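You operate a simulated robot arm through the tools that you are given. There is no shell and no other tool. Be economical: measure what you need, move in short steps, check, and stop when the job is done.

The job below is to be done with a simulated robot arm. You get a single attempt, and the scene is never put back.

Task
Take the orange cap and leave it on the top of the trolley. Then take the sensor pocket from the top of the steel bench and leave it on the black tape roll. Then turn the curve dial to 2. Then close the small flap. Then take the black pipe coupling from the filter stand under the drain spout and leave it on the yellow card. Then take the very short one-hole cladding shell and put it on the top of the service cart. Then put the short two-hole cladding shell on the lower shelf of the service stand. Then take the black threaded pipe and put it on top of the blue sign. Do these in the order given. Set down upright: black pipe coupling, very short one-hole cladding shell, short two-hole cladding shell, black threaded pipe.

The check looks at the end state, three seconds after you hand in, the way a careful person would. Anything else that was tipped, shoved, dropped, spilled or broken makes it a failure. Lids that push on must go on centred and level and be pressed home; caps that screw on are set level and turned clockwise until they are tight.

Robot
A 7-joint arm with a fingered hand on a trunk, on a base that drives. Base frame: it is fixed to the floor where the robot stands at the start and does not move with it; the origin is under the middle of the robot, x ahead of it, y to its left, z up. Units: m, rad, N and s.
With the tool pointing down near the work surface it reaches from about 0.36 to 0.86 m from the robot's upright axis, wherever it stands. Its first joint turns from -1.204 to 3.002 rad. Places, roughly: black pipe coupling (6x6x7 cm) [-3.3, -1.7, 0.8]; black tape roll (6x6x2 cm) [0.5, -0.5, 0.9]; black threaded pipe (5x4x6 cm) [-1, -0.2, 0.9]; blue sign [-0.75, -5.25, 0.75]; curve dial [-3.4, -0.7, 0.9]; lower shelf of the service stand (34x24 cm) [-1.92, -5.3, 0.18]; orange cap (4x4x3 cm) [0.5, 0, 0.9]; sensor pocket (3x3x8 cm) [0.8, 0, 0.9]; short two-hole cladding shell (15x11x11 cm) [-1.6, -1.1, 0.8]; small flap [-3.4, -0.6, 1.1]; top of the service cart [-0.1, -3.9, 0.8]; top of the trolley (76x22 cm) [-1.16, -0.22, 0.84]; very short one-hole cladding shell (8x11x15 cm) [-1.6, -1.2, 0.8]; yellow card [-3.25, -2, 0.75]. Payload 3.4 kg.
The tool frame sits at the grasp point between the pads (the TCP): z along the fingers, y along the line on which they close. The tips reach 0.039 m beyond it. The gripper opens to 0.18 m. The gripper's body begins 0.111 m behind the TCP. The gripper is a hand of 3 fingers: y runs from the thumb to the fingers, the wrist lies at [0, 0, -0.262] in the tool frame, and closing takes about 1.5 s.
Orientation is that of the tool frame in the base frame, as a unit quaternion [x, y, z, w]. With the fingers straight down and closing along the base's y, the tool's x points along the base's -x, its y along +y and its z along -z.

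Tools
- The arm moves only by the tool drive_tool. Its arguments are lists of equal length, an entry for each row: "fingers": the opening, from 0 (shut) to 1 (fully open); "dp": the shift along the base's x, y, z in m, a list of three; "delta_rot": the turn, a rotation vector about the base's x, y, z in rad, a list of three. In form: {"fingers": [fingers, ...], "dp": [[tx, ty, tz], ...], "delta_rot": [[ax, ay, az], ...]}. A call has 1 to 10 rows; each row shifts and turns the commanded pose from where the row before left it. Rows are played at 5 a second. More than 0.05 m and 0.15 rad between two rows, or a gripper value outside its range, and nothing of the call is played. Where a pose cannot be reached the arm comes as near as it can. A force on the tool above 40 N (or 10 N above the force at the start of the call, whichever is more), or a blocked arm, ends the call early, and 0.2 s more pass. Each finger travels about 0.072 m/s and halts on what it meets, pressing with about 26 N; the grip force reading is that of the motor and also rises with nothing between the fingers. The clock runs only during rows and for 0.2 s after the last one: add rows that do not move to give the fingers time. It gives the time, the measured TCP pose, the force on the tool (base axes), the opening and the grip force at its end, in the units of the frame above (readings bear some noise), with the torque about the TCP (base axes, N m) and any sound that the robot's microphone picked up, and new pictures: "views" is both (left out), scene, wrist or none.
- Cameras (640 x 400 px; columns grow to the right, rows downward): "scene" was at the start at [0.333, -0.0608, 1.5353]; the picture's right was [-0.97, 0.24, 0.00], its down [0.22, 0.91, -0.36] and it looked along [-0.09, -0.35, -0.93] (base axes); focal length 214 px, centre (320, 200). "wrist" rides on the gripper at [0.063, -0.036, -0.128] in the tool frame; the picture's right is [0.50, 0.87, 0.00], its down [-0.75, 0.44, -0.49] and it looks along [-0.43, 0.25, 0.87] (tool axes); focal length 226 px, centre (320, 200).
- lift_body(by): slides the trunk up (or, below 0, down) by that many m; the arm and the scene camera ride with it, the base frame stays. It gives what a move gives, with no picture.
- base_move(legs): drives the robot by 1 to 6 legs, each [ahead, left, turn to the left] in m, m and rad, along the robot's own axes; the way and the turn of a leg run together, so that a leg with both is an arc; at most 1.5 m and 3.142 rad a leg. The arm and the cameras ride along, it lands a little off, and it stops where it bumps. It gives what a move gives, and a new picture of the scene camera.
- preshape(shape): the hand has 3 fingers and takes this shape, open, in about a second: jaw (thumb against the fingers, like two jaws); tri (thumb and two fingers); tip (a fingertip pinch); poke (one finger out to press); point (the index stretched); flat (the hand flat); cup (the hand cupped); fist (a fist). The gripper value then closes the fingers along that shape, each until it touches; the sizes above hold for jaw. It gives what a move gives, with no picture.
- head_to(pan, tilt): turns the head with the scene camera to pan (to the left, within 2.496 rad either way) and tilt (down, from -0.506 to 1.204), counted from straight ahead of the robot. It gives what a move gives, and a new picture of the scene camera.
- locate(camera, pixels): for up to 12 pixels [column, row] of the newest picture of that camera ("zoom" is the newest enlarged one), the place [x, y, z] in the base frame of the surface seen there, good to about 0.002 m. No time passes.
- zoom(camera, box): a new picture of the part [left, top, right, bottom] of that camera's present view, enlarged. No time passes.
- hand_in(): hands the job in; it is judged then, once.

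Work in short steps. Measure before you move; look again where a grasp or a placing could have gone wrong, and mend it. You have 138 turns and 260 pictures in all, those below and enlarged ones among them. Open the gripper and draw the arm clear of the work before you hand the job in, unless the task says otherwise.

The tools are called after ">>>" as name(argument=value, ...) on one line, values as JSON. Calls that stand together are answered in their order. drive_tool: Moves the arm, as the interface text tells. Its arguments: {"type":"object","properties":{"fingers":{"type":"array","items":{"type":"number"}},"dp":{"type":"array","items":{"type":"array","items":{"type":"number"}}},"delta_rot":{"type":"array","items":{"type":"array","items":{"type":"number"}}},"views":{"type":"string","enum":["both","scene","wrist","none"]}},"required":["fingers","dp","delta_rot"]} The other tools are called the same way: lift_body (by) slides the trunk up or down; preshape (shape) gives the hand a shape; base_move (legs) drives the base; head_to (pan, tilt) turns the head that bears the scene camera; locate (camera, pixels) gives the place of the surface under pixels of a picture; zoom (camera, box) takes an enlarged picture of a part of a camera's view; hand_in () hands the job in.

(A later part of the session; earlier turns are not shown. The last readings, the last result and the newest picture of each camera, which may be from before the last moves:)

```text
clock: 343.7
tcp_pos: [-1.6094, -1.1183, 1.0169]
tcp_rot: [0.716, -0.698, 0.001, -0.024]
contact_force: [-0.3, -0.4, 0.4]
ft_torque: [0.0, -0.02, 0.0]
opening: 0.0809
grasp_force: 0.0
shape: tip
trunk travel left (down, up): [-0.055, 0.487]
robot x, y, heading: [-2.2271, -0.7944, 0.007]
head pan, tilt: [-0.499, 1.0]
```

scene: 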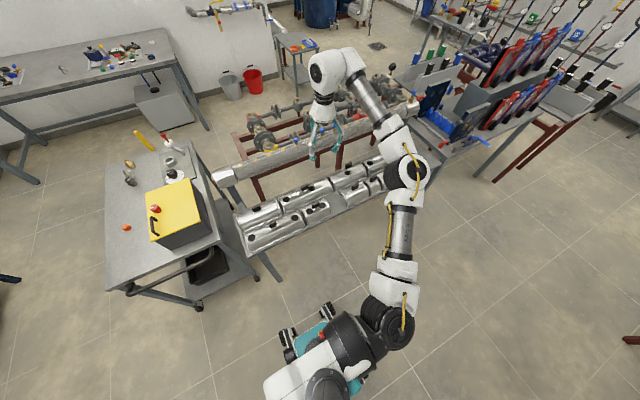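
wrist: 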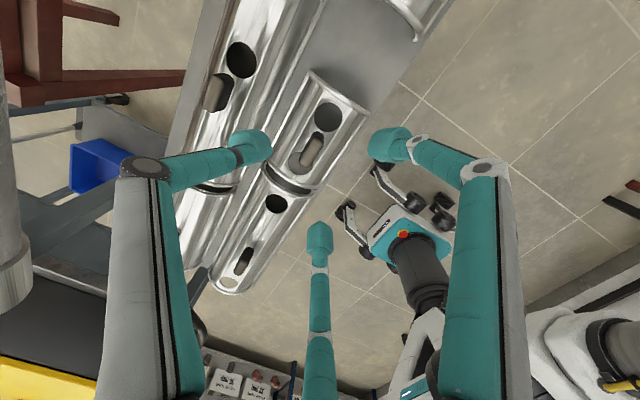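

Handle bar at wrist (312,150) → (-1.6035,-1.096). I level the tool, centre and descend to TCP z≈0.88.

>>> drive_tool(fingers=[0.45, 0.45, 0.42, 0.4, 0.4, 0.4], dp=[[0.003, 0.011, -0.02], [0.003, 0.011, -0.02], [0, 0, -0.04], [0, 0, -0.04], [0, 0, -0.017], [0, 0, 0]], delta_rot=[[-0.017, 0.018, 0], [-0.016, 0.017, 0], [0, 0, 0], [0, 0, 0], [0, 0, 0], [0, 0, 0]], views="wrist")

>>> zoom(camera="wrist", box=[230, 100, 410, 260])

```text
clock: 345.1
tcp_pos: [-1.6036, -1.0964, 0.8798]
tcp_rot: [0.716, -0.698, 0.0, 0.0]
contact_force: [0.2, 0.2, -1.4]
ft_torque: [0.03, -0.01, -0.01]
opening: 0.0725
grasp_force: 0.1
shape: tip
trunk travel left (down, up): [-0.055, 0.487]
robot x, y, heading: [-2.2286, -0.7909, 0.008]
head pan, tilt: [-0.499, 1.0]
```

wrist: 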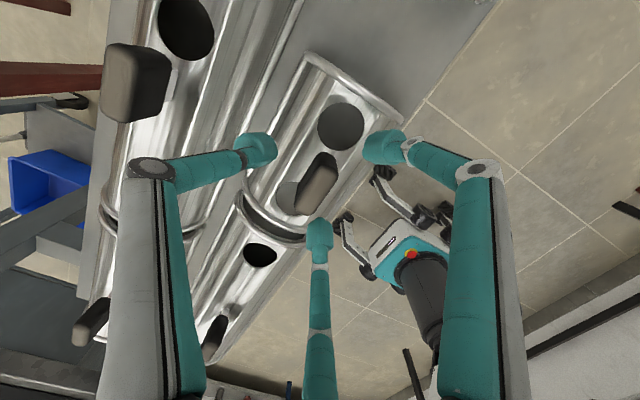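

```text
2.50 times, centred on (320, 180) of wrist
```

zoom: 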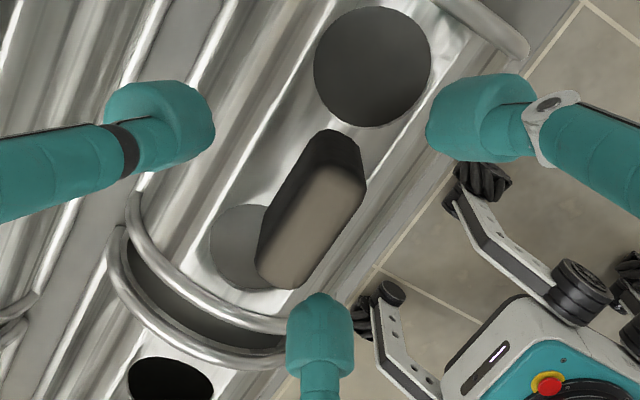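

Bar is caged again. I close, lift, raise the trunk, back out, turn to face -y and drive south down the aisle toward the stand.

>>> drive_tool(fingers=[0.3, 0.2, 0.1, 0, 0, 0, 0, 0, 0, 0], dp=[[0, 0, 0], [0, 0, 0], [0, 0, 0], [0, 0, 0], [0, 0, 0], [0, 0, 0], [0, 0, 0.01], [0, 0, 0.015], [0, 0, 0.015], [0, 0, 0]], delta_rot=[[0, 0, 0], [0, 0, 0], [0, 0, 0], [0, 0, 0], [0, 0, 0], [0, 0, 0], [0, 0, 0], [0, 0, 0], [0, 0, 0], [0, 0, 0]], views="wrist")

>>> lift_body(by=0.3)

>>> base_move(legs=[[-0.25, 0, 0], [0, 0, -1.578], [1.5, 0, 0], [1.5, 0, 0], [0.5, 0, 0]])

>>> head_to(pan=0.35, tilt=0.75)

```text
clock: 347.3
tcp_pos: [-1.6032, -1.0971, 0.9182]
tcp_rot: [0.716, -0.698, -0.001, 0.0]
contact_force: [0.7, -0.4, -1.3]
ft_torque: [-0.03, 0.01, 0.02]
opening: 0.0164
grasp_force: 26.0
shape: tip
trunk travel left (down, up): [-0.055, 0.487]
robot x, y, heading: [-2.2226, -0.7973, 0.012]
head pan, tilt: [-0.499, 1.0]
```

wrist: 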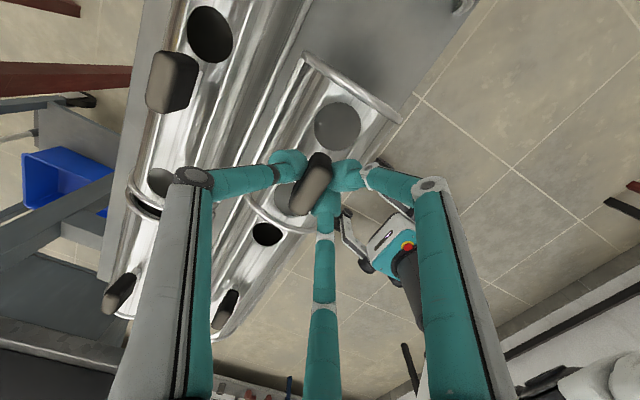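

```text
clock: 350.3
tcp_pos: [-1.6005, -1.0972, 1.2176]
tcp_rot: [0.716, -0.698, 0.0, -0.001]
contact_force: [0.1, -0.5, -1.2]
ft_torque: [-0.01, 0.03, -0.01]
opening: 0.0162
grasp_force: 26.0
shape: tip
trunk travel left (down, up): [-0.355, 0.187]
robot x, y, heading: [-2.2266, -0.793, 0.008]
head pan, tilt: [-0.499, 1.0]
```

```text
clock: 372.6
tcp_pos: [-2.8305, -4.9172, 1.2185]
tcp_rot: [-0.002, 1.0, 0.0, 0.002]
contact_force: [0.7, 0.1, -1.5]
ft_torque: [0.0, -0.02, -0.01]
opening: 0.0158
grasp_force: 25.9
shape: tip
trunk travel left (down, up): [-0.355, 0.187]
robot x, y, heading: [-2.519, -4.298, -1.589]
head pan, tilt: [-0.499, 1.0]
```

scene: 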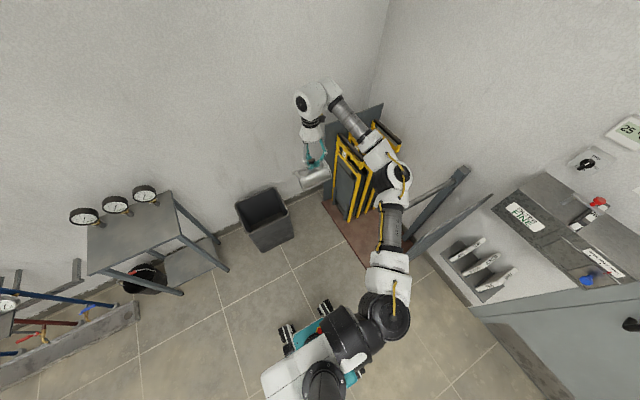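

```text
clock: 373.8
tcp_pos: [-2.8274, -4.9134, 1.2218]
tcp_rot: [-0.001, 1.0, -0.001, -0.001]
contact_force: [0.5, 0.6, -1.4]
ft_torque: [0.02, 0.0, 0.03]
opening: 0.0156
grasp_force: 26.1
shape: tip
trunk travel left (down, up): [-0.355, 0.187]
robot x, y, heading: [-2.5134, -4.2973, -1.584]
head pan, tilt: [0.351, 0.75]
```

scene: 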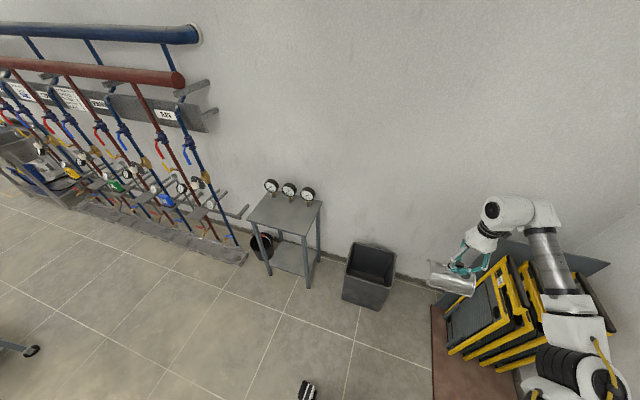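

Stand at (285,235) with an empty lower shelf. I zoom and measure shelf, top and legs.

>>> zoom(camera="scene", box=[235, 170, 335, 295])

>>> locate(camera="scene", pixels=[[249, 219], [305, 234], [320, 203], [270, 272], [308, 284], [285, 262], [295, 250], [300, 270], [275, 262], [310, 262]])

```text
3.20 times, centred on (285, 232) of scene
```

zoom: 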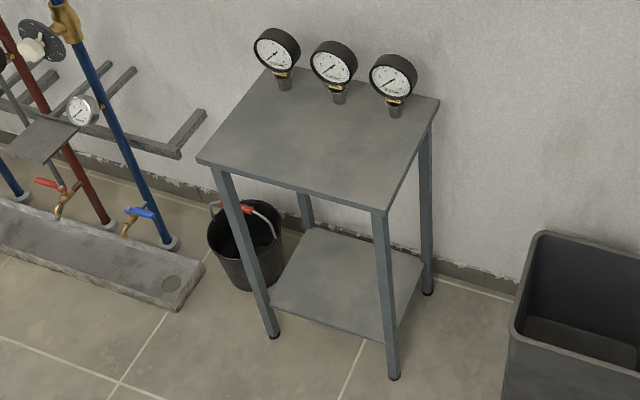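

```text
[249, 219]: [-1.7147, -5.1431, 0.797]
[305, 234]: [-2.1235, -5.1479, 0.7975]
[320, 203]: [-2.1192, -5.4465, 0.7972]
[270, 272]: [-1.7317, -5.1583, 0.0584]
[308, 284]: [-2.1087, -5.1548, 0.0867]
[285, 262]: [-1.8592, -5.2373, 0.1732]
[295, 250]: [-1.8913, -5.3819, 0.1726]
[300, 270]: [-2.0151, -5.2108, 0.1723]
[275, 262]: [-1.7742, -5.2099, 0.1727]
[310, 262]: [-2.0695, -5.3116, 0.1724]
```

Shelf z 0.1725, front at y≈-5.15, legs at x≈-1.73/-2.11. I position in front with the shell at about (-1.92,-5.02), lower the trunk, then the arm.

>>> base_move(legs=[[0.0, 0.9, 0.014], [0.1, 0, 0]])

>>> lift_body(by=-0.35)

>>> drive_tool(fingers=[0, 0, 0, 0, 0, 0, 0, 0, 0, 0], dp=[[0, 0, -0.045], [0, 0, -0.045], [0, 0, -0.045], [0, 0, -0.045], [0, 0, -0.045], [0, 0, -0.045], [0, 0, -0.045], [0, 0, -0.045], [0, 0, -0.045], [0, 0, 0]], delta_rot=[[0, 0, 0], [0, 0, 0], [0, 0, 0], [0, 0, 0], [0, 0, 0], [0, 0, 0], [0, 0, 0], [0, 0, 0], [0, 0, 0], [0, 0, 0]])

```text
clock: 379.2
tcp_pos: [-1.9389, -5.0272, 1.219]
tcp_rot: [0.0, 1.0, -0.001, 0.002]
contact_force: [-0.4, -0.5, -1.5]
ft_torque: [0.01, 0.02, 0.01]
opening: 0.0158
grasp_force: 25.9
shape: tip
trunk travel left (down, up): [-0.355, 0.187]
robot x, y, heading: [-1.6227, -4.4113, -1.586]
head pan, tilt: [0.351, 0.75]
```

scene: 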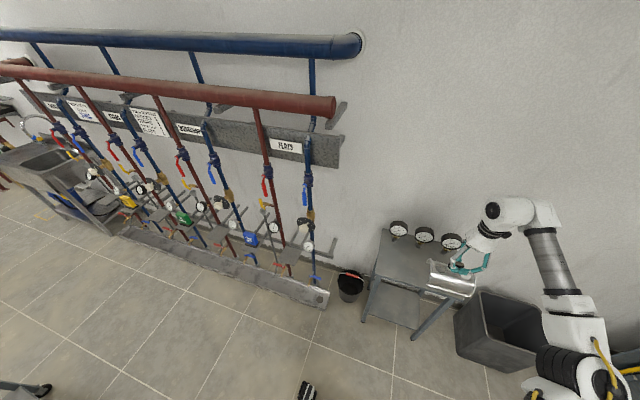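

```text
clock: 382.7
tcp_pos: [-1.927, -5.0231, 0.8746]
tcp_rot: [-0.001, 1.0, -0.003, -0.002]
contact_force: [1.1, -0.1, -1.2]
ft_torque: [0.0, -0.01, 0.01]
opening: 0.0157
grasp_force: 26.1
shape: tip
trunk travel left (down, up): [-0.005, 0.537]
robot x, y, heading: [-1.6197, -4.4075, -1.586]
head pan, tilt: [0.351, 0.75]
```

```text
clock: 384.9
tcp_pos: [-1.9262, -5.0242, 0.4672]
tcp_rot: [0.0, 1.0, -0.002, -0.003]
contact_force: [-0.1, -1.0, -2.0]
ft_torque: [0.03, 0.02, -0.04]
opening: 0.0156
grasp_force: 25.6
shape: tip
trunk travel left (down, up): [-0.005, 0.537]
robot x, y, heading: [-1.6236, -4.411, -1.591]
head pan, tilt: [0.351, 0.75]
```

scene: 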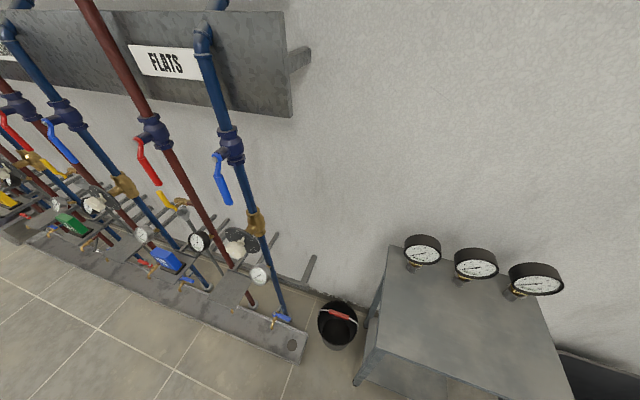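
wrist: 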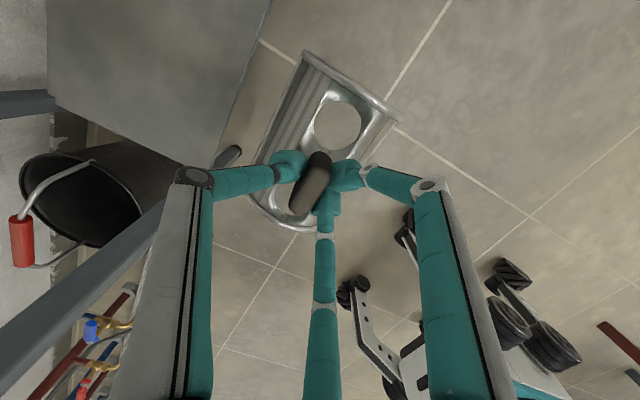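

Lowering works. I lower to TCP z≈0.33 and look at the forearm's slope relative to the stand top.

>>> drive_tool(fingers=[0, 0, 0, 0, 0], dp=[[0, 0, -0.045], [0, 0, -0.045], [0, 0, -0.04], [0, 0, 0], [0, 0, 0]], delta_rot=[[0, 0, 0], [0, 0, 0], [0, 0, 0], [0, 0, 0], [0, 0, 0]], views="none")

>>> head_to(pan=-0.5, tilt=0.95)

>>> locate(camera="scene", pixels=[[300, 120], [320, 160], [340, 200], [280, 140], [300, 200], [340, 240], [300, 80], [360, 280], [260, 100], [320, 100], [280, 180], [340, 160]])

```text
clock: 386.1
tcp_pos: [-1.9263, -5.0228, 0.3359]
tcp_rot: [-0.001, 1.0, -0.003, -0.002]
contact_force: [-0.4, -0.7, -1.6]
ft_torque: [0.02, 0.02, 0.02]
opening: 0.0153
grasp_force: 26.0
shape: tip
trunk travel left (down, up): [-0.005, 0.537]
robot x, y, heading: [-1.6183, -4.4113, -1.583]
head pan, tilt: [0.351, 0.75]
```

```text
clock: 387.2
tcp_pos: [-1.9264, -5.0218, 0.3367]
tcp_rot: [0.0, 1.0, -0.002, -0.003]
contact_force: [0.0, 0.1, -1.7]
ft_torque: [-0.02, -0.02, 0.0]
opening: 0.0154
grasp_force: 25.5
shape: tip
trunk travel left (down, up): [-0.005, 0.537]
robot x, y, heading: [-1.6229, -4.4106, -1.588]
head pan, tilt: [-0.499, 0.949]
```

scene: 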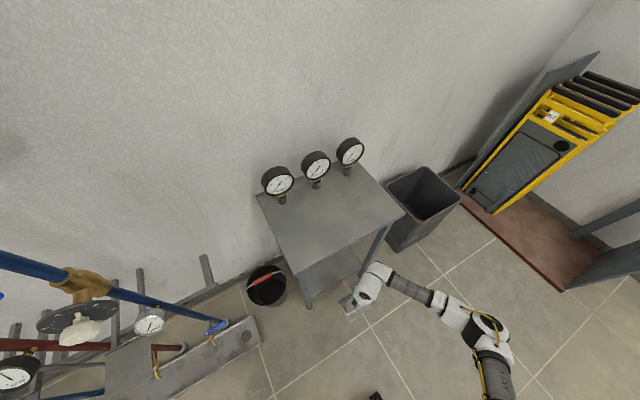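

```text
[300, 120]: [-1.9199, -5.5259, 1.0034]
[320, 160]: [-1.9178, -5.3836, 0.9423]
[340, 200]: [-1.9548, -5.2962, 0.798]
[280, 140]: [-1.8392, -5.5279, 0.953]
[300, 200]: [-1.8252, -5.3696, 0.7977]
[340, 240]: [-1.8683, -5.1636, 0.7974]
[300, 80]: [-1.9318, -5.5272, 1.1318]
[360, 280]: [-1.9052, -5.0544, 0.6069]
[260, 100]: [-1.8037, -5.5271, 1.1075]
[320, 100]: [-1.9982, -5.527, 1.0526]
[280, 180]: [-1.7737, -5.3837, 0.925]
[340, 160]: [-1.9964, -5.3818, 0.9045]
```

The forearm runs toward -x from the wrist; I measure its line to see whether it would meet the stand's front-right leg.

>>> locate(camera="scene", pixels=[[372, 270], [385, 272], [400, 284], [412, 289], [425, 296], [437, 301], [450, 308], [470, 318], [490, 330], [395, 295], [365, 300]])

>>> zoom(camera="scene", box=[250, 180, 530, 380])

```text
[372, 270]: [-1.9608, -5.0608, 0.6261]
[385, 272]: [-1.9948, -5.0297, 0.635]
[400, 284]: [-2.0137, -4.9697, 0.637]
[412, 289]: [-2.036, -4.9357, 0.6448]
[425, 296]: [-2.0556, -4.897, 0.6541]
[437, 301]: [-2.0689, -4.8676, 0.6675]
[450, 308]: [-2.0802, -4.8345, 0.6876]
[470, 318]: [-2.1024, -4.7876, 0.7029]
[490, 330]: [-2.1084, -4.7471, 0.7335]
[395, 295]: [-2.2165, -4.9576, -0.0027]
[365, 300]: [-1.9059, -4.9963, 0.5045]
```

```text
2.00 times, centred on (390, 280) of scene
```

zoom: 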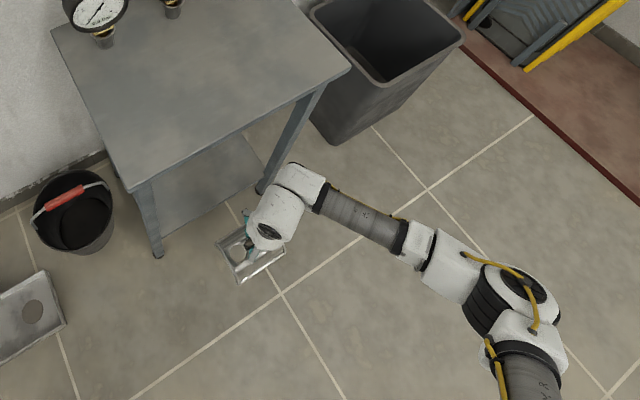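

Forearm stays below the top (z≤0.73) and ~6 cm from the leg. I drive 0.2 m in, lower onto the shelf, open, rise 4 cm, and look before backing out.

>>> base_move(legs=[[0.2, 0, 0]])

>>> drive_tool(fingers=[0, 0, 0, 0, 0, 0, 0.15, 0.3, 0.45, 0.45], dp=[[0.01, 0, -0.015], [0, 0, -0.015], [0, 0, -0.006], [0, 0, -0.003], [0, 0, -0.003], [0, 0, 0], [0, 0, 0], [0, 0, 0], [0, 0, 0], [0, 0, 0]], delta_rot=[[0, 0, 0], [0, 0, 0], [0, 0, 0], [0, 0, 0], [0, 0, 0], [0, 0, 0], [0, 0, 0], [0, 0, 0], [0, 0, 0], [0, 0, 0]], views="none")

>>> drive_tool(fingers=[0.45, 0.45, 0.45], dp=[[0, 0, 0.02], [0, 0, 0.022], [0, 0, 0]], delta_rot=[[0, 0, 0], [0, 0, 0], [0, 0, 0]], views="wrist")

```text
clock: 388.8
tcp_pos: [-1.929, -5.223, 0.3357]
tcp_rot: [0.0, 1.0, -0.002, -0.002]
contact_force: [-0.2, 1.2, -1.8]
ft_torque: [0.03, 0.02, 0.01]
opening: 0.0157
grasp_force: 26.1
shape: tip
trunk travel left (down, up): [-0.005, 0.537]
robot x, y, heading: [-1.6236, -4.6112, -1.585]
head pan, tilt: [-0.499, 0.949]
```

scene: 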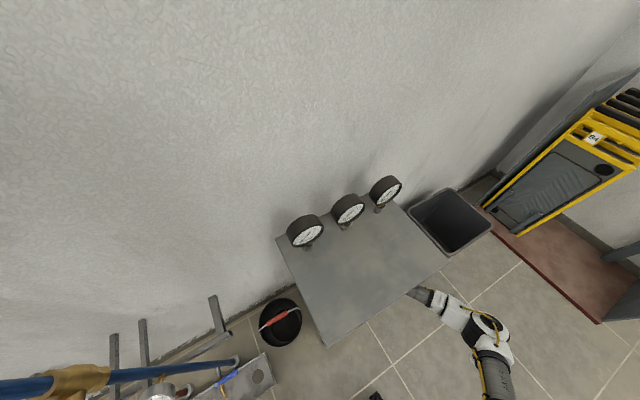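

```text
clock: 391.0
tcp_pos: [-1.9193, -5.2215, 0.2985]
tcp_rot: [0.0, 1.0, -0.006, -0.005]
contact_force: [0.8, -0.5, -0.6]
ft_torque: [-0.02, 0.03, 0.03]
opening: 0.0804
grasp_force: 0.1
shape: tip
trunk travel left (down, up): [-0.005, 0.537]
robot x, y, heading: [-1.6225, -4.6114, -1.587]
head pan, tilt: [-0.499, 0.949]
```

```text
clock: 391.8
tcp_pos: [-1.9188, -5.2211, 0.3401]
tcp_rot: [0.0, 1.0, -0.005, -0.005]
contact_force: [-0.5, 0.6, -0.5]
ft_torque: [-0.01, -0.02, 0.0]
opening: 0.0804
grasp_force: 0.2
shape: tip
trunk travel left (down, up): [-0.005, 0.537]
robot x, y, heading: [-1.6257, -4.6159, -1.588]
head pan, tilt: [-0.499, 0.949]
```

wrist: 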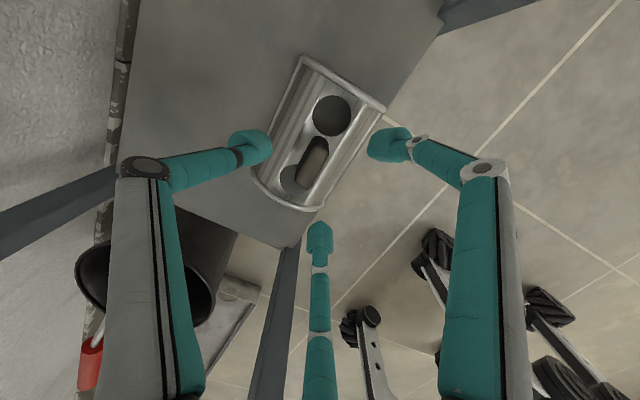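

The two-hole shell stands on the shelf. I back out, raise arm and trunk, and drive back north via the aisle to the trolley for the threaded pipe.

>>> base_move(legs=[[-0.25, 0, 0]])

>>> drive_tool(fingers=[0.45, 0.45, 0.45, 0.45, 0.45, 0.45, 0.45, 0.45, 0.45, 0.45], dp=[[0, 0, 0.045], [0, 0, 0.045], [0, 0, 0.045], [0, 0, 0.045], [0, 0, 0.045], [0, 0, 0.045], [0, 0, 0.045], [0, 0, 0.045], [0, 0, 0.045], [0, 0, 0.045]], delta_rot=[[0, 0, 0], [0, 0, 0], [0, 0, 0], [0, 0, 0], [0, 0, 0], [0, 0, 0], [0, 0, 0], [0, 0, 0], [0, 0, 0], [0, 0, 0]], views="none")

>>> lift_body(by=0.42)

>>> base_move(legs=[[0, -0.86, 0.017], [-1.5, 0, 0], [-1.5, 0, 0], [-1.5, 0, 0], [-0.31, 0, 0], [0, 1.5, 0]])

```text
clock: 393.7
tcp_pos: [-1.9148, -4.9697, 0.3408]
tcp_rot: [0.0, 1.0, -0.006, -0.004]
contact_force: [0.4, 0.1, 0.3]
ft_torque: [0.01, -0.03, 0.0]
opening: 0.0802
grasp_force: 0.0
shape: tip
trunk travel left (down, up): [-0.005, 0.537]
robot x, y, heading: [-1.621, -4.3552, -1.588]
head pan, tilt: [-0.499, 0.949]
```

scene: 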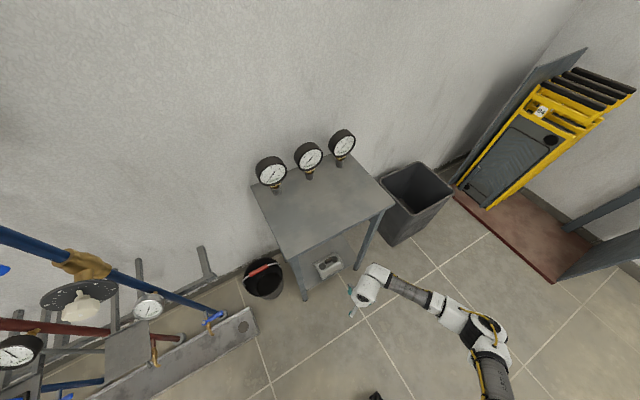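

```text
clock: 395.9
tcp_pos: [-1.9103, -4.9669, 0.7948]
tcp_rot: [0.001, 1.0, -0.007, -0.007]
contact_force: [0.5, 0.3, -0.6]
ft_torque: [-0.03, -0.05, -0.01]
opening: 0.0805
grasp_force: 0.0
shape: tip
trunk travel left (down, up): [-0.005, 0.537]
robot x, y, heading: [-1.6173, -4.3579, -1.59]
head pan, tilt: [-0.499, 0.949]
```

```text
refused: 0.42 is not a number from -0.4 to 0.4
```

```text
clock: 428.2
tcp_pos: [-1.6286, -0.1628, 0.8029]
tcp_rot: [0.031, 0.999, -0.015, -0.021]
contact_force: [-63.7, 1.2, -6.5]
ft_torque: [0.75, -2.3, -2.54]
opening: 0.0762
grasp_force: 0.1
shape: tip
trunk travel left (down, up): [-0.005, 0.537]
robot x, y, heading: [-1.3245, 0.4282, -1.607]
head pan, tilt: [-0.499, 0.949]
stopped in leg 6: the force on the tool passed its limit at 78 N (the readings are from after the stop); the commanded pose is now the measured one
```

scene: 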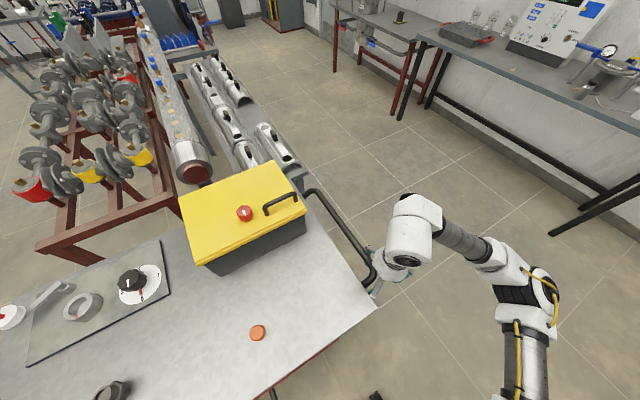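

The lift was refused (limit 0.4) and the hand met the trolley's end. I check the trolley by the cap and corner, back away, and raise the trunk.

>>> locate(camera="scene", pixels=[[257, 331], [374, 306], [300, 190], [110, 385]])

>>> base_move(legs=[[0, -0.12, 0]])

>>> lift_body(by=0.4)

>>> base_move(legs=[[0, 0.72, 0.037]])

>>> drive_tool(fingers=[0.5, 0.5], dp=[[0, 0, 0], [0, 0, 0]], delta_rot=[[0, 0, 0], [0, 0, 0]], views="wrist")

```text
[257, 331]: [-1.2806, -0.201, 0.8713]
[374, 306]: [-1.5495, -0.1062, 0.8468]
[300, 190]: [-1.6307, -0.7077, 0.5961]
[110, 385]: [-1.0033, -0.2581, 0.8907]
```

```text
clock: 429.4
tcp_pos: [-1.7225, -0.1583, 0.8091]
tcp_rot: [0.017, 0.999, -0.012, -0.03]
contact_force: [0.6, -0.5, 0.5]
ft_torque: [0.04, 0.04, 0.03]
opening: 0.081
grasp_force: 0.1
shape: tip
trunk travel left (down, up): [-0.005, 0.537]
robot x, y, heading: [-1.4401, 0.4347, -1.604]
head pan, tilt: [-0.499, 0.949]
```

scene: 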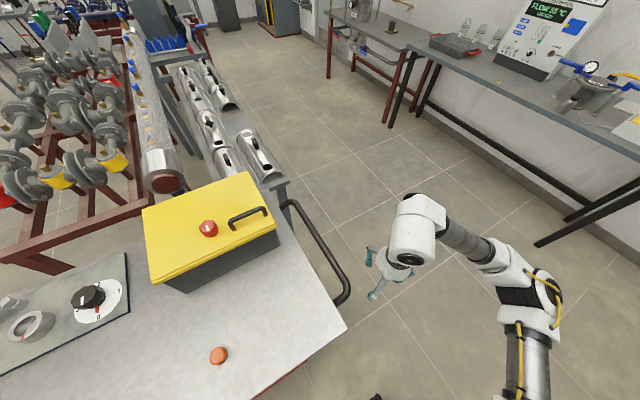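

```text
clock: 433.2
tcp_pos: [-1.7286, -0.1567, 1.2076]
tcp_rot: [0.016, 1.0, -0.015, -0.023]
contact_force: [0.9, -0.5, -0.1]
ft_torque: [-0.02, 0.04, 0.01]
opening: 0.0806
grasp_force: 0.2
shape: tip
trunk travel left (down, up): [-0.405, 0.137]
robot x, y, heading: [-1.4366, 0.434, -1.597]
head pan, tilt: [-0.499, 0.949]
```

```text
clock: 437.2
tcp_pos: [-0.9956, -0.1751, 1.2044]
tcp_rot: [0.002, 1.0, -0.015, -0.017]
contact_force: [-0.8, 0.1, -0.1]
ft_torque: [-0.05, -0.02, 0.01]
opening: 0.0809
grasp_force: 0.0
shape: tip
trunk travel left (down, up): [-0.405, 0.137]
robot x, y, heading: [-0.7057, 0.4256, -1.573]
head pan, tilt: [-0.499, 0.949]
```

scene: 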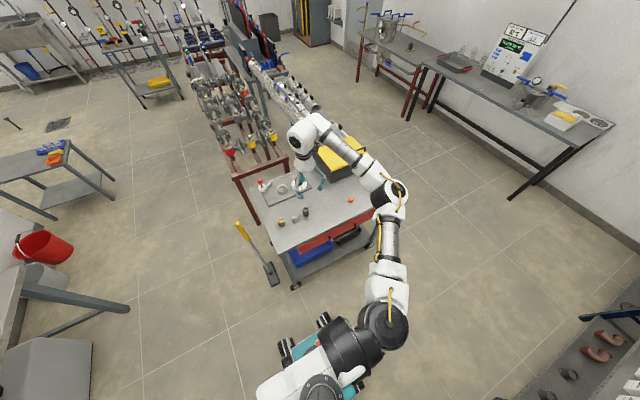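

```text
clock: 437.8
tcp_pos: [-0.9891, -0.1722, 1.2092]
tcp_rot: [0.002, 1.0, -0.016, -0.02]
contact_force: [0.3, 0.8, -0.5]
ft_torque: [0.04, -0.03, 0.0]
opening: 0.0895
grasp_force: 0.0
shape: tip
trunk travel left (down, up): [-0.405, 0.137]
robot x, y, heading: [-0.7088, 0.4224, -1.569]
head pan, tilt: [-0.499, 0.949]
```

wrist: 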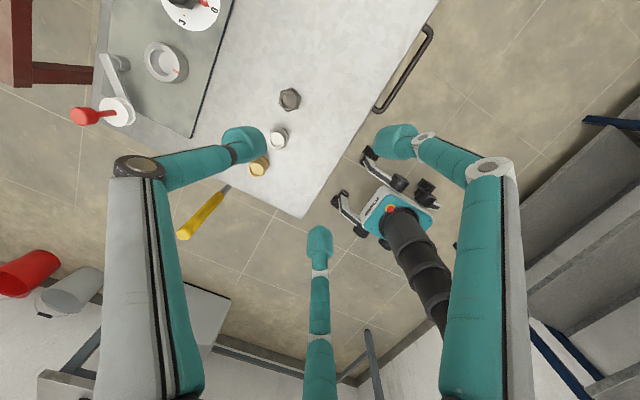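

Trolley did not move (cap still at (-1.281,-0.201)). The black pipe is at ≈(-1.000,-0.248). I level and yaw the tool +30° so a gap faces the silver fitting, move over it, and lower.

>>> drive_tool(fingers=[0.4, 0.35, 0.32, 0.32, 0.32], dp=[[-0.006, -0.04, 0], [-0.005, -0.036, 0], [0, 0, 0], [0, 0, 0], [0, 0, 0]], delta_rot=[[0.016, -0.02, 0.125], [0.016, -0.02, 0.125], [0, 0, 0.137], [0, 0, 0.137], [0, 0, 0]], views="none")

>>> lift_body(by=-0.25)

>>> drive_tool(fingers=[0.32, 0.32], dp=[[0, 0, 0], [0, 0, 0]], delta_rot=[[0, 0, 0], [0, 0, 0]], views="wrist")

>>> zoom(camera="wrist", box=[240, 90, 400, 230])

>>> locate(camera="wrist", pixels=[[320, 155], [310, 155], [330, 155], [320, 145], [320, 165]])

```text
clock: 439.0
tcp_pos: [-0.9899, -0.2475, 1.2101]
tcp_rot: [-0.259, 0.966, -0.003, -0.001]
contact_force: [-0.6, 0.0, 0.0]
ft_torque: [-0.01, 0.03, -0.02]
opening: 0.0582
grasp_force: 0.1
shape: tip
trunk travel left (down, up): [-0.405, 0.137]
robot x, y, heading: [-0.7067, 0.4266, -1.572]
head pan, tilt: [-0.499, 0.949]
```

```text
clock: 441.6
tcp_pos: [-0.9893, -0.2484, 0.9631]
tcp_rot: [-0.258, 0.966, -0.003, -0.002]
contact_force: [0.2, 0.5, 0.5]
ft_torque: [-0.01, -0.01, -0.05]
opening: 0.0582
grasp_force: 0.2
shape: tip
trunk travel left (down, up): [-0.155, 0.387]
robot x, y, heading: [-0.7084, 0.4222, -1.569]
head pan, tilt: [-0.499, 0.949]
```

```text
clock: 442.2
tcp_pos: [-0.991, -0.2484, 0.9606]
tcp_rot: [-0.258, 0.966, -0.003, 0.0]
contact_force: [0.1, -0.4, -0.3]
ft_torque: [-0.01, 0.0, 0.03]
opening: 0.0581
grasp_force: 0.1
shape: tip
trunk travel left (down, up): [-0.155, 0.387]
robot x, y, heading: [-0.7056, 0.425, -1.572]
head pan, tilt: [-0.499, 0.949]
```

wrist: 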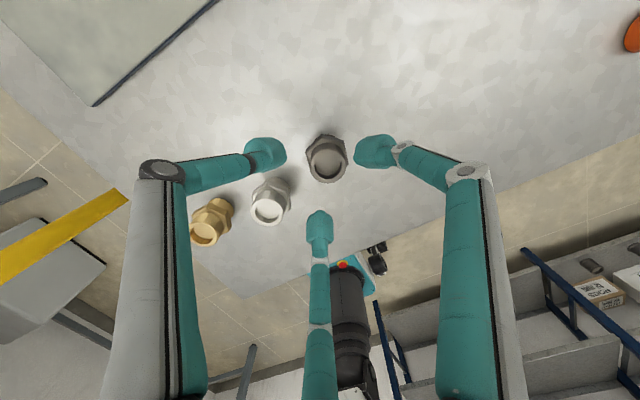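

```text
2.86 times, centred on (320, 160) of wrist
```

zoom: 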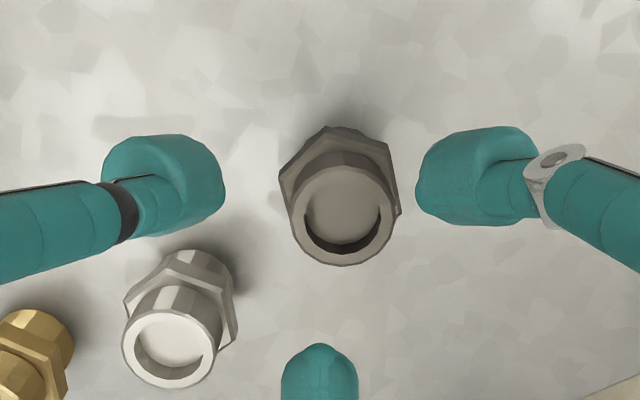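

```text
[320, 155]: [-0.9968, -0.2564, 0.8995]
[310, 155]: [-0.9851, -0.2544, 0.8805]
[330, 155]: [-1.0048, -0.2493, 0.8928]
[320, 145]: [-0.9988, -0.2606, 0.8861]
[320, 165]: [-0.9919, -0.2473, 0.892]
```

Centred within ~7 mm. I correct, descend, close, lift, retract a bit, raise the trunk, and drive back via the aisle to near the wall rack, then look at the blue sign.

>>> drive_tool(fingers=[0.32, 0.32, 0.32, 0.2, 0.1, 0, 0, 0, 0, 0], dp=[[-0.0075, 0.001, -0.025], [0, 0, -0.036], [0, 0, 0], [0, 0, 0], [0, 0, 0], [0, 0, 0], [0, 0, 0], [0, 0, 0], [0, 0, 0.02], [0, 0, 0.03]], delta_rot=[[0, 0, 0], [0, 0, 0], [0, 0, 0], [0, 0, 0], [0, 0, 0], [0, 0, 0], [0, 0, 0], [0, 0, 0], [0, 0, 0], [0, 0, 0]], views="wrist")

>>> lift_body(by=0.25)

>>> drive_tool(fingers=[0, 0, 0, 0], dp=[[0, 0.045, 0], [0, 0.045, 0], [0, 0.04, 0], [0, 0, 0]], delta_rot=[[0, 0, 0], [0, 0, 0], [0, 0, 0], [0, 0, 0]], views="none")

>>> base_move(legs=[[0, -1.5, 0], [0, -0.27, 0], [1.5, 0, 0], [1.5, 0, 0], [1.5, 0, 0], [0.31, 0, 0]])

>>> base_move(legs=[[0, 1.25, 0]])

>>> head_to(pan=0.35, tilt=0.8)

```text
clock: 444.4
tcp_pos: [-0.9967, -0.2479, 0.9498]
tcp_rot: [-0.258, 0.966, -0.003, -0.002]
contact_force: [-0.1, 0.2, -1.2]
ft_torque: [-0.01, 0.0, 0.02]
opening: 0.0277
grasp_force: 26.1
shape: tip
trunk travel left (down, up): [-0.155, 0.387]
robot x, y, heading: [-0.7081, 0.4272, -1.572]
head pan, tilt: [-0.499, 0.949]
```

wrist: 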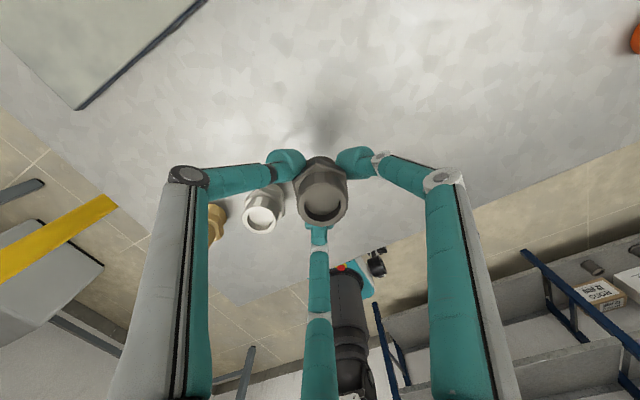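

```text
clock: 447.0
tcp_pos: [-0.9977, -0.2485, 1.1983]
tcp_rot: [-0.259, 0.966, -0.003, 0.0]
contact_force: [0.2, -0.6, -1.3]
ft_torque: [-0.01, -0.01, -0.01]
opening: 0.0277
grasp_force: 26.2
shape: tip
trunk travel left (down, up): [-0.405, 0.137]
robot x, y, heading: [-0.7025, 0.4282, -1.572]
head pan, tilt: [-0.499, 0.949]
```

```text
clock: 448.0
tcp_pos: [-0.9967, -0.1179, 1.1983]
tcp_rot: [-0.257, 0.966, -0.002, -0.002]
contact_force: [0.3, 0.6, -1.2]
ft_torque: [0.02, 0.02, -0.01]
opening: 0.0276
grasp_force: 26.4
shape: tip
trunk travel left (down, up): [-0.405, 0.137]
robot x, y, heading: [-0.7106, 0.4298, -1.567]
head pan, tilt: [-0.499, 0.949]
```

```text
clock: 479.9
tcp_pos: [-2.6278, -4.971, 1.1982]
tcp_rot: [-0.274, 0.962, -0.002, -0.001]
contact_force: [0.4, -0.1, -1.7]
ft_torque: [0.0, 0.01, 0.0]
opening: 0.0276
grasp_force: 25.4
shape: tip
trunk travel left (down, up): [-0.405, 0.137]
robot x, y, heading: [-2.3559, -4.4158, -1.538]
head pan, tilt: [-0.499, 0.949]
```

scene: 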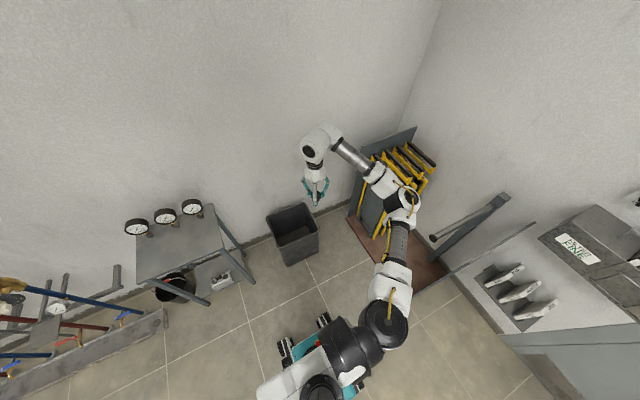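

```text
clock: 486.2
tcp_pos: [-1.3916, -4.9251, 1.1999]
tcp_rot: [-0.273, 0.962, -0.004, -0.002]
contact_force: [0.0, 0.0, -1.3]
ft_torque: [0.01, -0.03, 0.02]
opening: 0.0275
grasp_force: 25.8
shape: tip
trunk travel left (down, up): [-0.405, 0.137]
robot x, y, heading: [-1.1234, -4.3798, -1.538]
head pan, tilt: [-0.499, 0.949]
```

scene: 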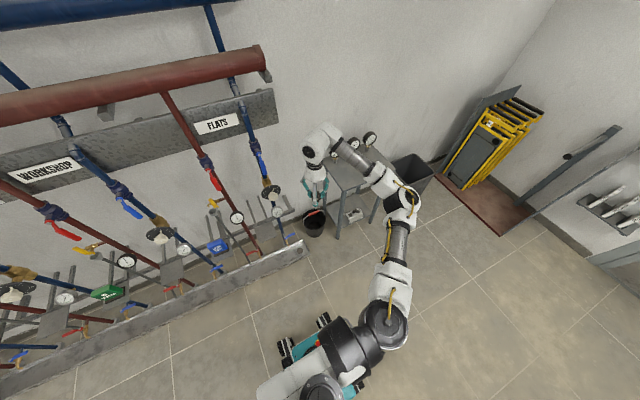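

```text
clock: 487.4
tcp_pos: [-1.3887, -4.9227, 1.2013]
tcp_rot: [-0.272, 0.962, -0.004, -0.005]
contact_force: [-0.4, 0.0, -1.6]
ft_torque: [-0.01, -0.01, 0.01]
opening: 0.0273
grasp_force: 26.3
shape: tip
trunk travel left (down, up): [-0.405, 0.137]
robot x, y, heading: [-1.1255, -4.3734, -1.537]
head pan, tilt: [0.351, 0.799]
```

scene: 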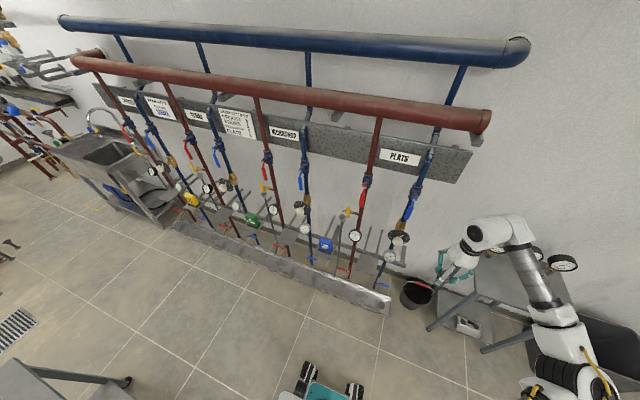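

The blue sign is at (326,245). I zoom and measure it, adjacent pipes, headers and the trough.

>>> zoom(camera="scene", box=[285, 200, 375, 280])

>>> locate(camera="zoom", pixels=[[293, 222], [270, 225], [318, 222], [293, 200], [295, 242], [280, 210], [310, 235], [165, 150], [390, 180], [240, 215], [350, 230], [300, 250]])

>>> locate(camera="scene", pixels=[[308, 180], [368, 180], [300, 120], [375, 95], [330, 275], [304, 210], [355, 236], [320, 140], [340, 90]])

```text
5.00 times, centred on (330, 240) of scene
```

zoom: 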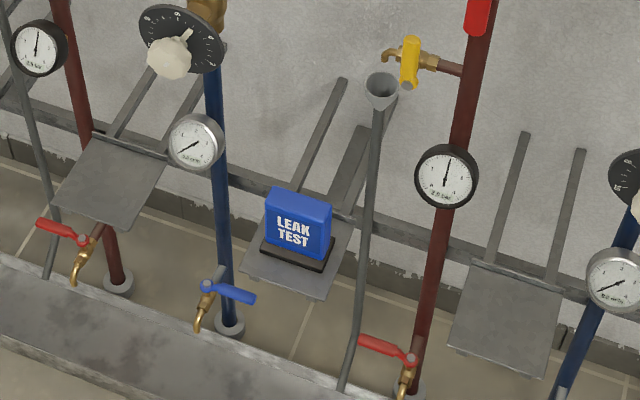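

```text
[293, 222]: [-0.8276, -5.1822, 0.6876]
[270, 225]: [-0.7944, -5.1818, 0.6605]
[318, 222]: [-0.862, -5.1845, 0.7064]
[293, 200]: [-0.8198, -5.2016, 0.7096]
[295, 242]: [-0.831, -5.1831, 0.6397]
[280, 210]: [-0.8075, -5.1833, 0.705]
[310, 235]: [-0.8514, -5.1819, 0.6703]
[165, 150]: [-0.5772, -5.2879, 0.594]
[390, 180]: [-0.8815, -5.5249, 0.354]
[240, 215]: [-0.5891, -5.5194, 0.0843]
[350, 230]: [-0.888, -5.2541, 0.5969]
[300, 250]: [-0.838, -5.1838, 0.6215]
```

```text
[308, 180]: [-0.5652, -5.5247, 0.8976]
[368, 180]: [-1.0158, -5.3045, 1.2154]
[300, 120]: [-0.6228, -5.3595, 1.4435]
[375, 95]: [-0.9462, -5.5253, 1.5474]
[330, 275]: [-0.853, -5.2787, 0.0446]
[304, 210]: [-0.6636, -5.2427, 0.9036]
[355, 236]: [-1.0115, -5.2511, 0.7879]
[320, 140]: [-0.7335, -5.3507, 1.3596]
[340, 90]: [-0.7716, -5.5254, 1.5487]
```

Sign: upright blue block, x≈-0.79…-0.87, front y≈-5.18, top z≈0.71. I measure the top, funnel and gauge, and bring the pipe in front of it at z≈1.0 for a wrist look.

>>> locate(camera="zoom", pixels=[[275, 192], [300, 198], [328, 210], [322, 217], [270, 198], [381, 95], [372, 140], [362, 210], [195, 145], [170, 55], [300, 205], [412, 60]])

>>> base_move(legs=[[0.0, 0.572, -0.034], [0.177, 0, 0]])

>>> lift_body(by=-0.2)

>>> drive_tool(fingers=[0, 0], dp=[[0, 0, 0], [0, 0, 0]], delta_rot=[[0, 0, 0], [0, 0, 0]])

```text
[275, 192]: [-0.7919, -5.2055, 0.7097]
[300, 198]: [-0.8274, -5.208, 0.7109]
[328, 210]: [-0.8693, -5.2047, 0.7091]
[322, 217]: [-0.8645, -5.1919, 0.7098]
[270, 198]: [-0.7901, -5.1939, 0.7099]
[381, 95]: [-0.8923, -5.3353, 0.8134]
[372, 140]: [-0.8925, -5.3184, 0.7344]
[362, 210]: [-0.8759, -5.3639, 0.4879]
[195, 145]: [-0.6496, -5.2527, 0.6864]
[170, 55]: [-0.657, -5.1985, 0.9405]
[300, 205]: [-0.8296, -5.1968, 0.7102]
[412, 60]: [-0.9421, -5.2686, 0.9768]
```

```text
clock: 491.7
tcp_pos: [-0.8139, -5.0809, 1.2036]
tcp_rot: [-0.264, 0.964, -0.004, -0.007]
contact_force: [0.7, 0.4, -1.3]
ft_torque: [0.01, 0.02, 0.0]
opening: 0.0272
grasp_force: 26.2
shape: tip
trunk travel left (down, up): [-0.405, 0.137]
robot x, y, heading: [-0.5408, -4.5445, -1.562]
head pan, tilt: [0.351, 0.799]
```

scene: 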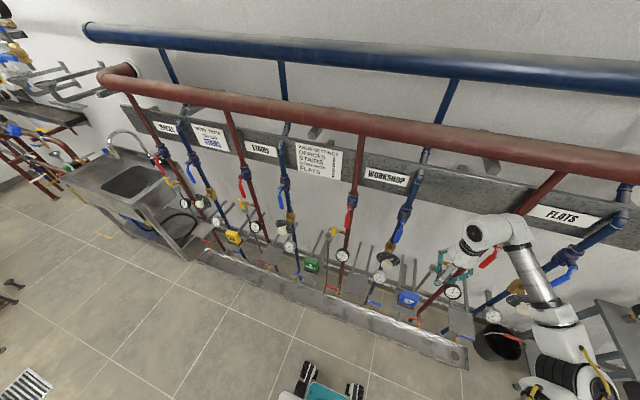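

```text
clock: 493.9
tcp_pos: [-0.8137, -5.0776, 1.0061]
tcp_rot: [-0.263, 0.965, -0.005, -0.008]
contact_force: [0.0, 0.3, -0.4]
ft_torque: [-0.01, 0.02, 0.03]
opening: 0.0275
grasp_force: 25.7
shape: tip
trunk travel left (down, up): [-0.205, 0.337]
robot x, y, heading: [-0.5445, -4.542, -1.56]
head pan, tilt: [0.351, 0.799]
```

```text
clock: 494.5
tcp_pos: [-0.8125, -5.0786, 1.0043]
tcp_rot: [-0.264, 0.964, -0.003, -0.009]
contact_force: [0.2, 0.6, -0.9]
ft_torque: [0.0, 0.0, 0.03]
opening: 0.0273
grasp_force: 25.7
shape: tip
trunk travel left (down, up): [-0.205, 0.337]
robot x, y, heading: [-0.5444, -4.544, -1.556]
head pan, tilt: [0.351, 0.799]
```

scene: 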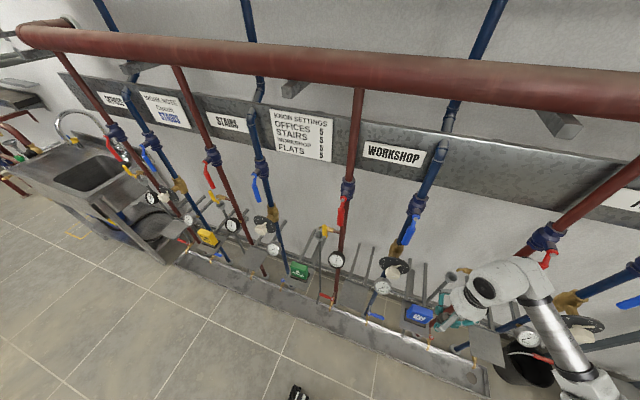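
wrist: 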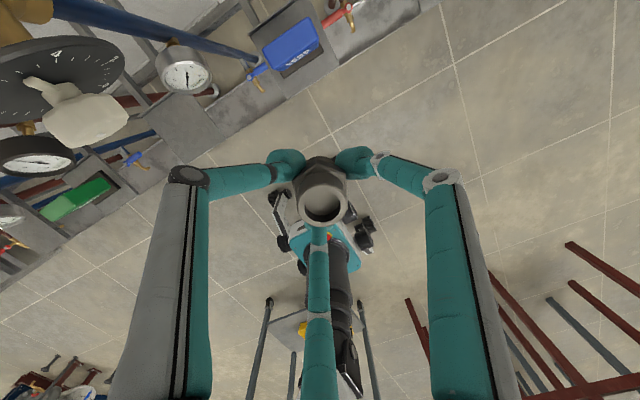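

Sign top: x -0.79…-0.87, y -5.182…-5.216, z 0.710; centre (-0.83,-5.199). Surroundings are ≥11 cm off. I move over it, lower to ~4 cm above, and check.

>>> drive_tool(fingers=[0, 0, 0, 0, 0], dp=[[-0.006, -0.04, 0], [-0.006, -0.04, 0], [-0.0055, -0.0404, 0], [0, 0, 0], [0, 0, 0]], delta_rot=[[0.0106, -0.0158, 0], [0, 0, 0], [0, 0, 0], [0, 0, 0], [0, 0, 0]], views="none")

>>> lift_body(by=-0.2)

>>> drive_tool(fingers=[0, 0], dp=[[0, 0, 0], [0, 0, 0]], delta_rot=[[0, 0, 0], [0, 0, 0]])

>>> zoom(camera="scene", box=[380, 240, 500, 340])

>>> zoom(camera="wrist", box=[250, 90, 410, 240])

```text
clock: 495.7
tcp_pos: [-0.8326, -5.1982, 1.004]
tcp_rot: [-0.264, 0.965, -0.001, 0.001]
contact_force: [-0.1, 0.8, -1.4]
ft_torque: [-0.01, 0.03, 0.0]
opening: 0.0274
grasp_force: 26.3
shape: tip
trunk travel left (down, up): [-0.205, 0.337]
robot x, y, heading: [-0.5462, -4.5374, -1.556]
head pan, tilt: [0.351, 0.799]
```

```text
clock: 497.9
tcp_pos: [-0.83, -5.1985, 0.8054]
tcp_rot: [-0.264, 0.964, -0.001, 0.0]
contact_force: [-0.4, -0.1, -1.3]
ft_torque: [0.01, 0.03, 0.01]
opening: 0.0275
grasp_force: 26.1
shape: tip
trunk travel left (down, up): [-0.005, 0.537]
robot x, y, heading: [-0.5437, -4.5425, -1.557]
head pan, tilt: [0.351, 0.799]
```

```text
clock: 498.5
tcp_pos: [-0.8308, -5.1977, 0.8052]
tcp_rot: [-0.264, 0.965, -0.001, 0.001]
contact_force: [0.2, 0.2, -0.4]
ft_torque: [-0.02, 0.01, -0.01]
opening: 0.0274
grasp_force: 26.1
shape: tip
trunk travel left (down, up): [-0.005, 0.537]
robot x, y, heading: [-0.5456, -4.539, -1.556]
head pan, tilt: [0.351, 0.799]
```

scene: 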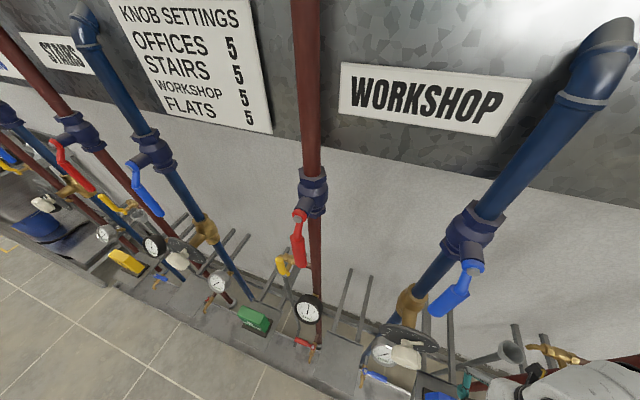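
wrist: 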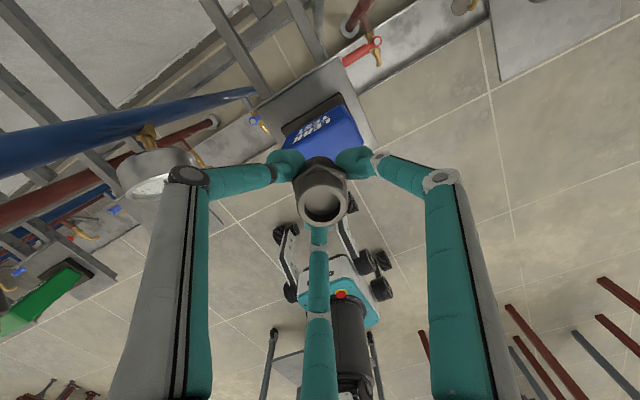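

```text
4.00 times, centred on (440, 290) of scene
```

zoom: 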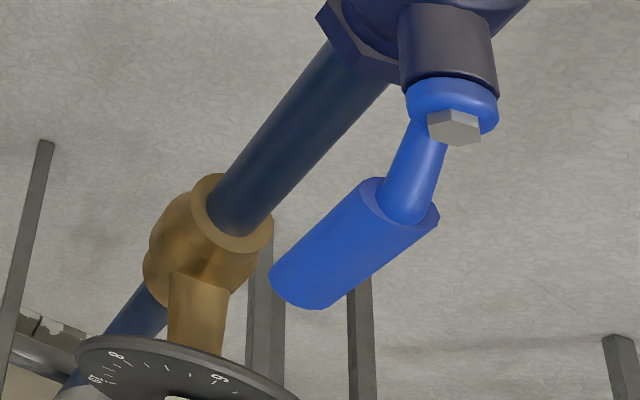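

```text
2.67 times, centred on (330, 165) of wrist
```

zoom: 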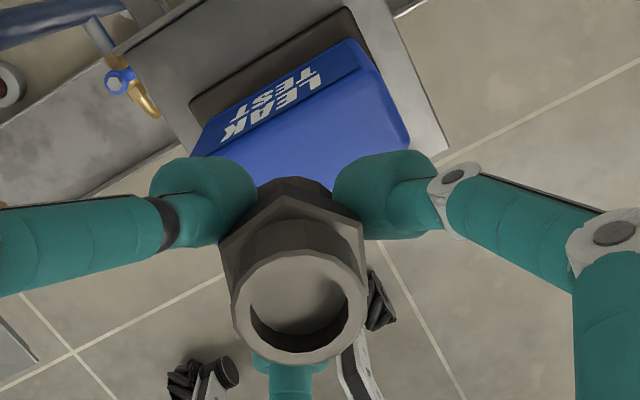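

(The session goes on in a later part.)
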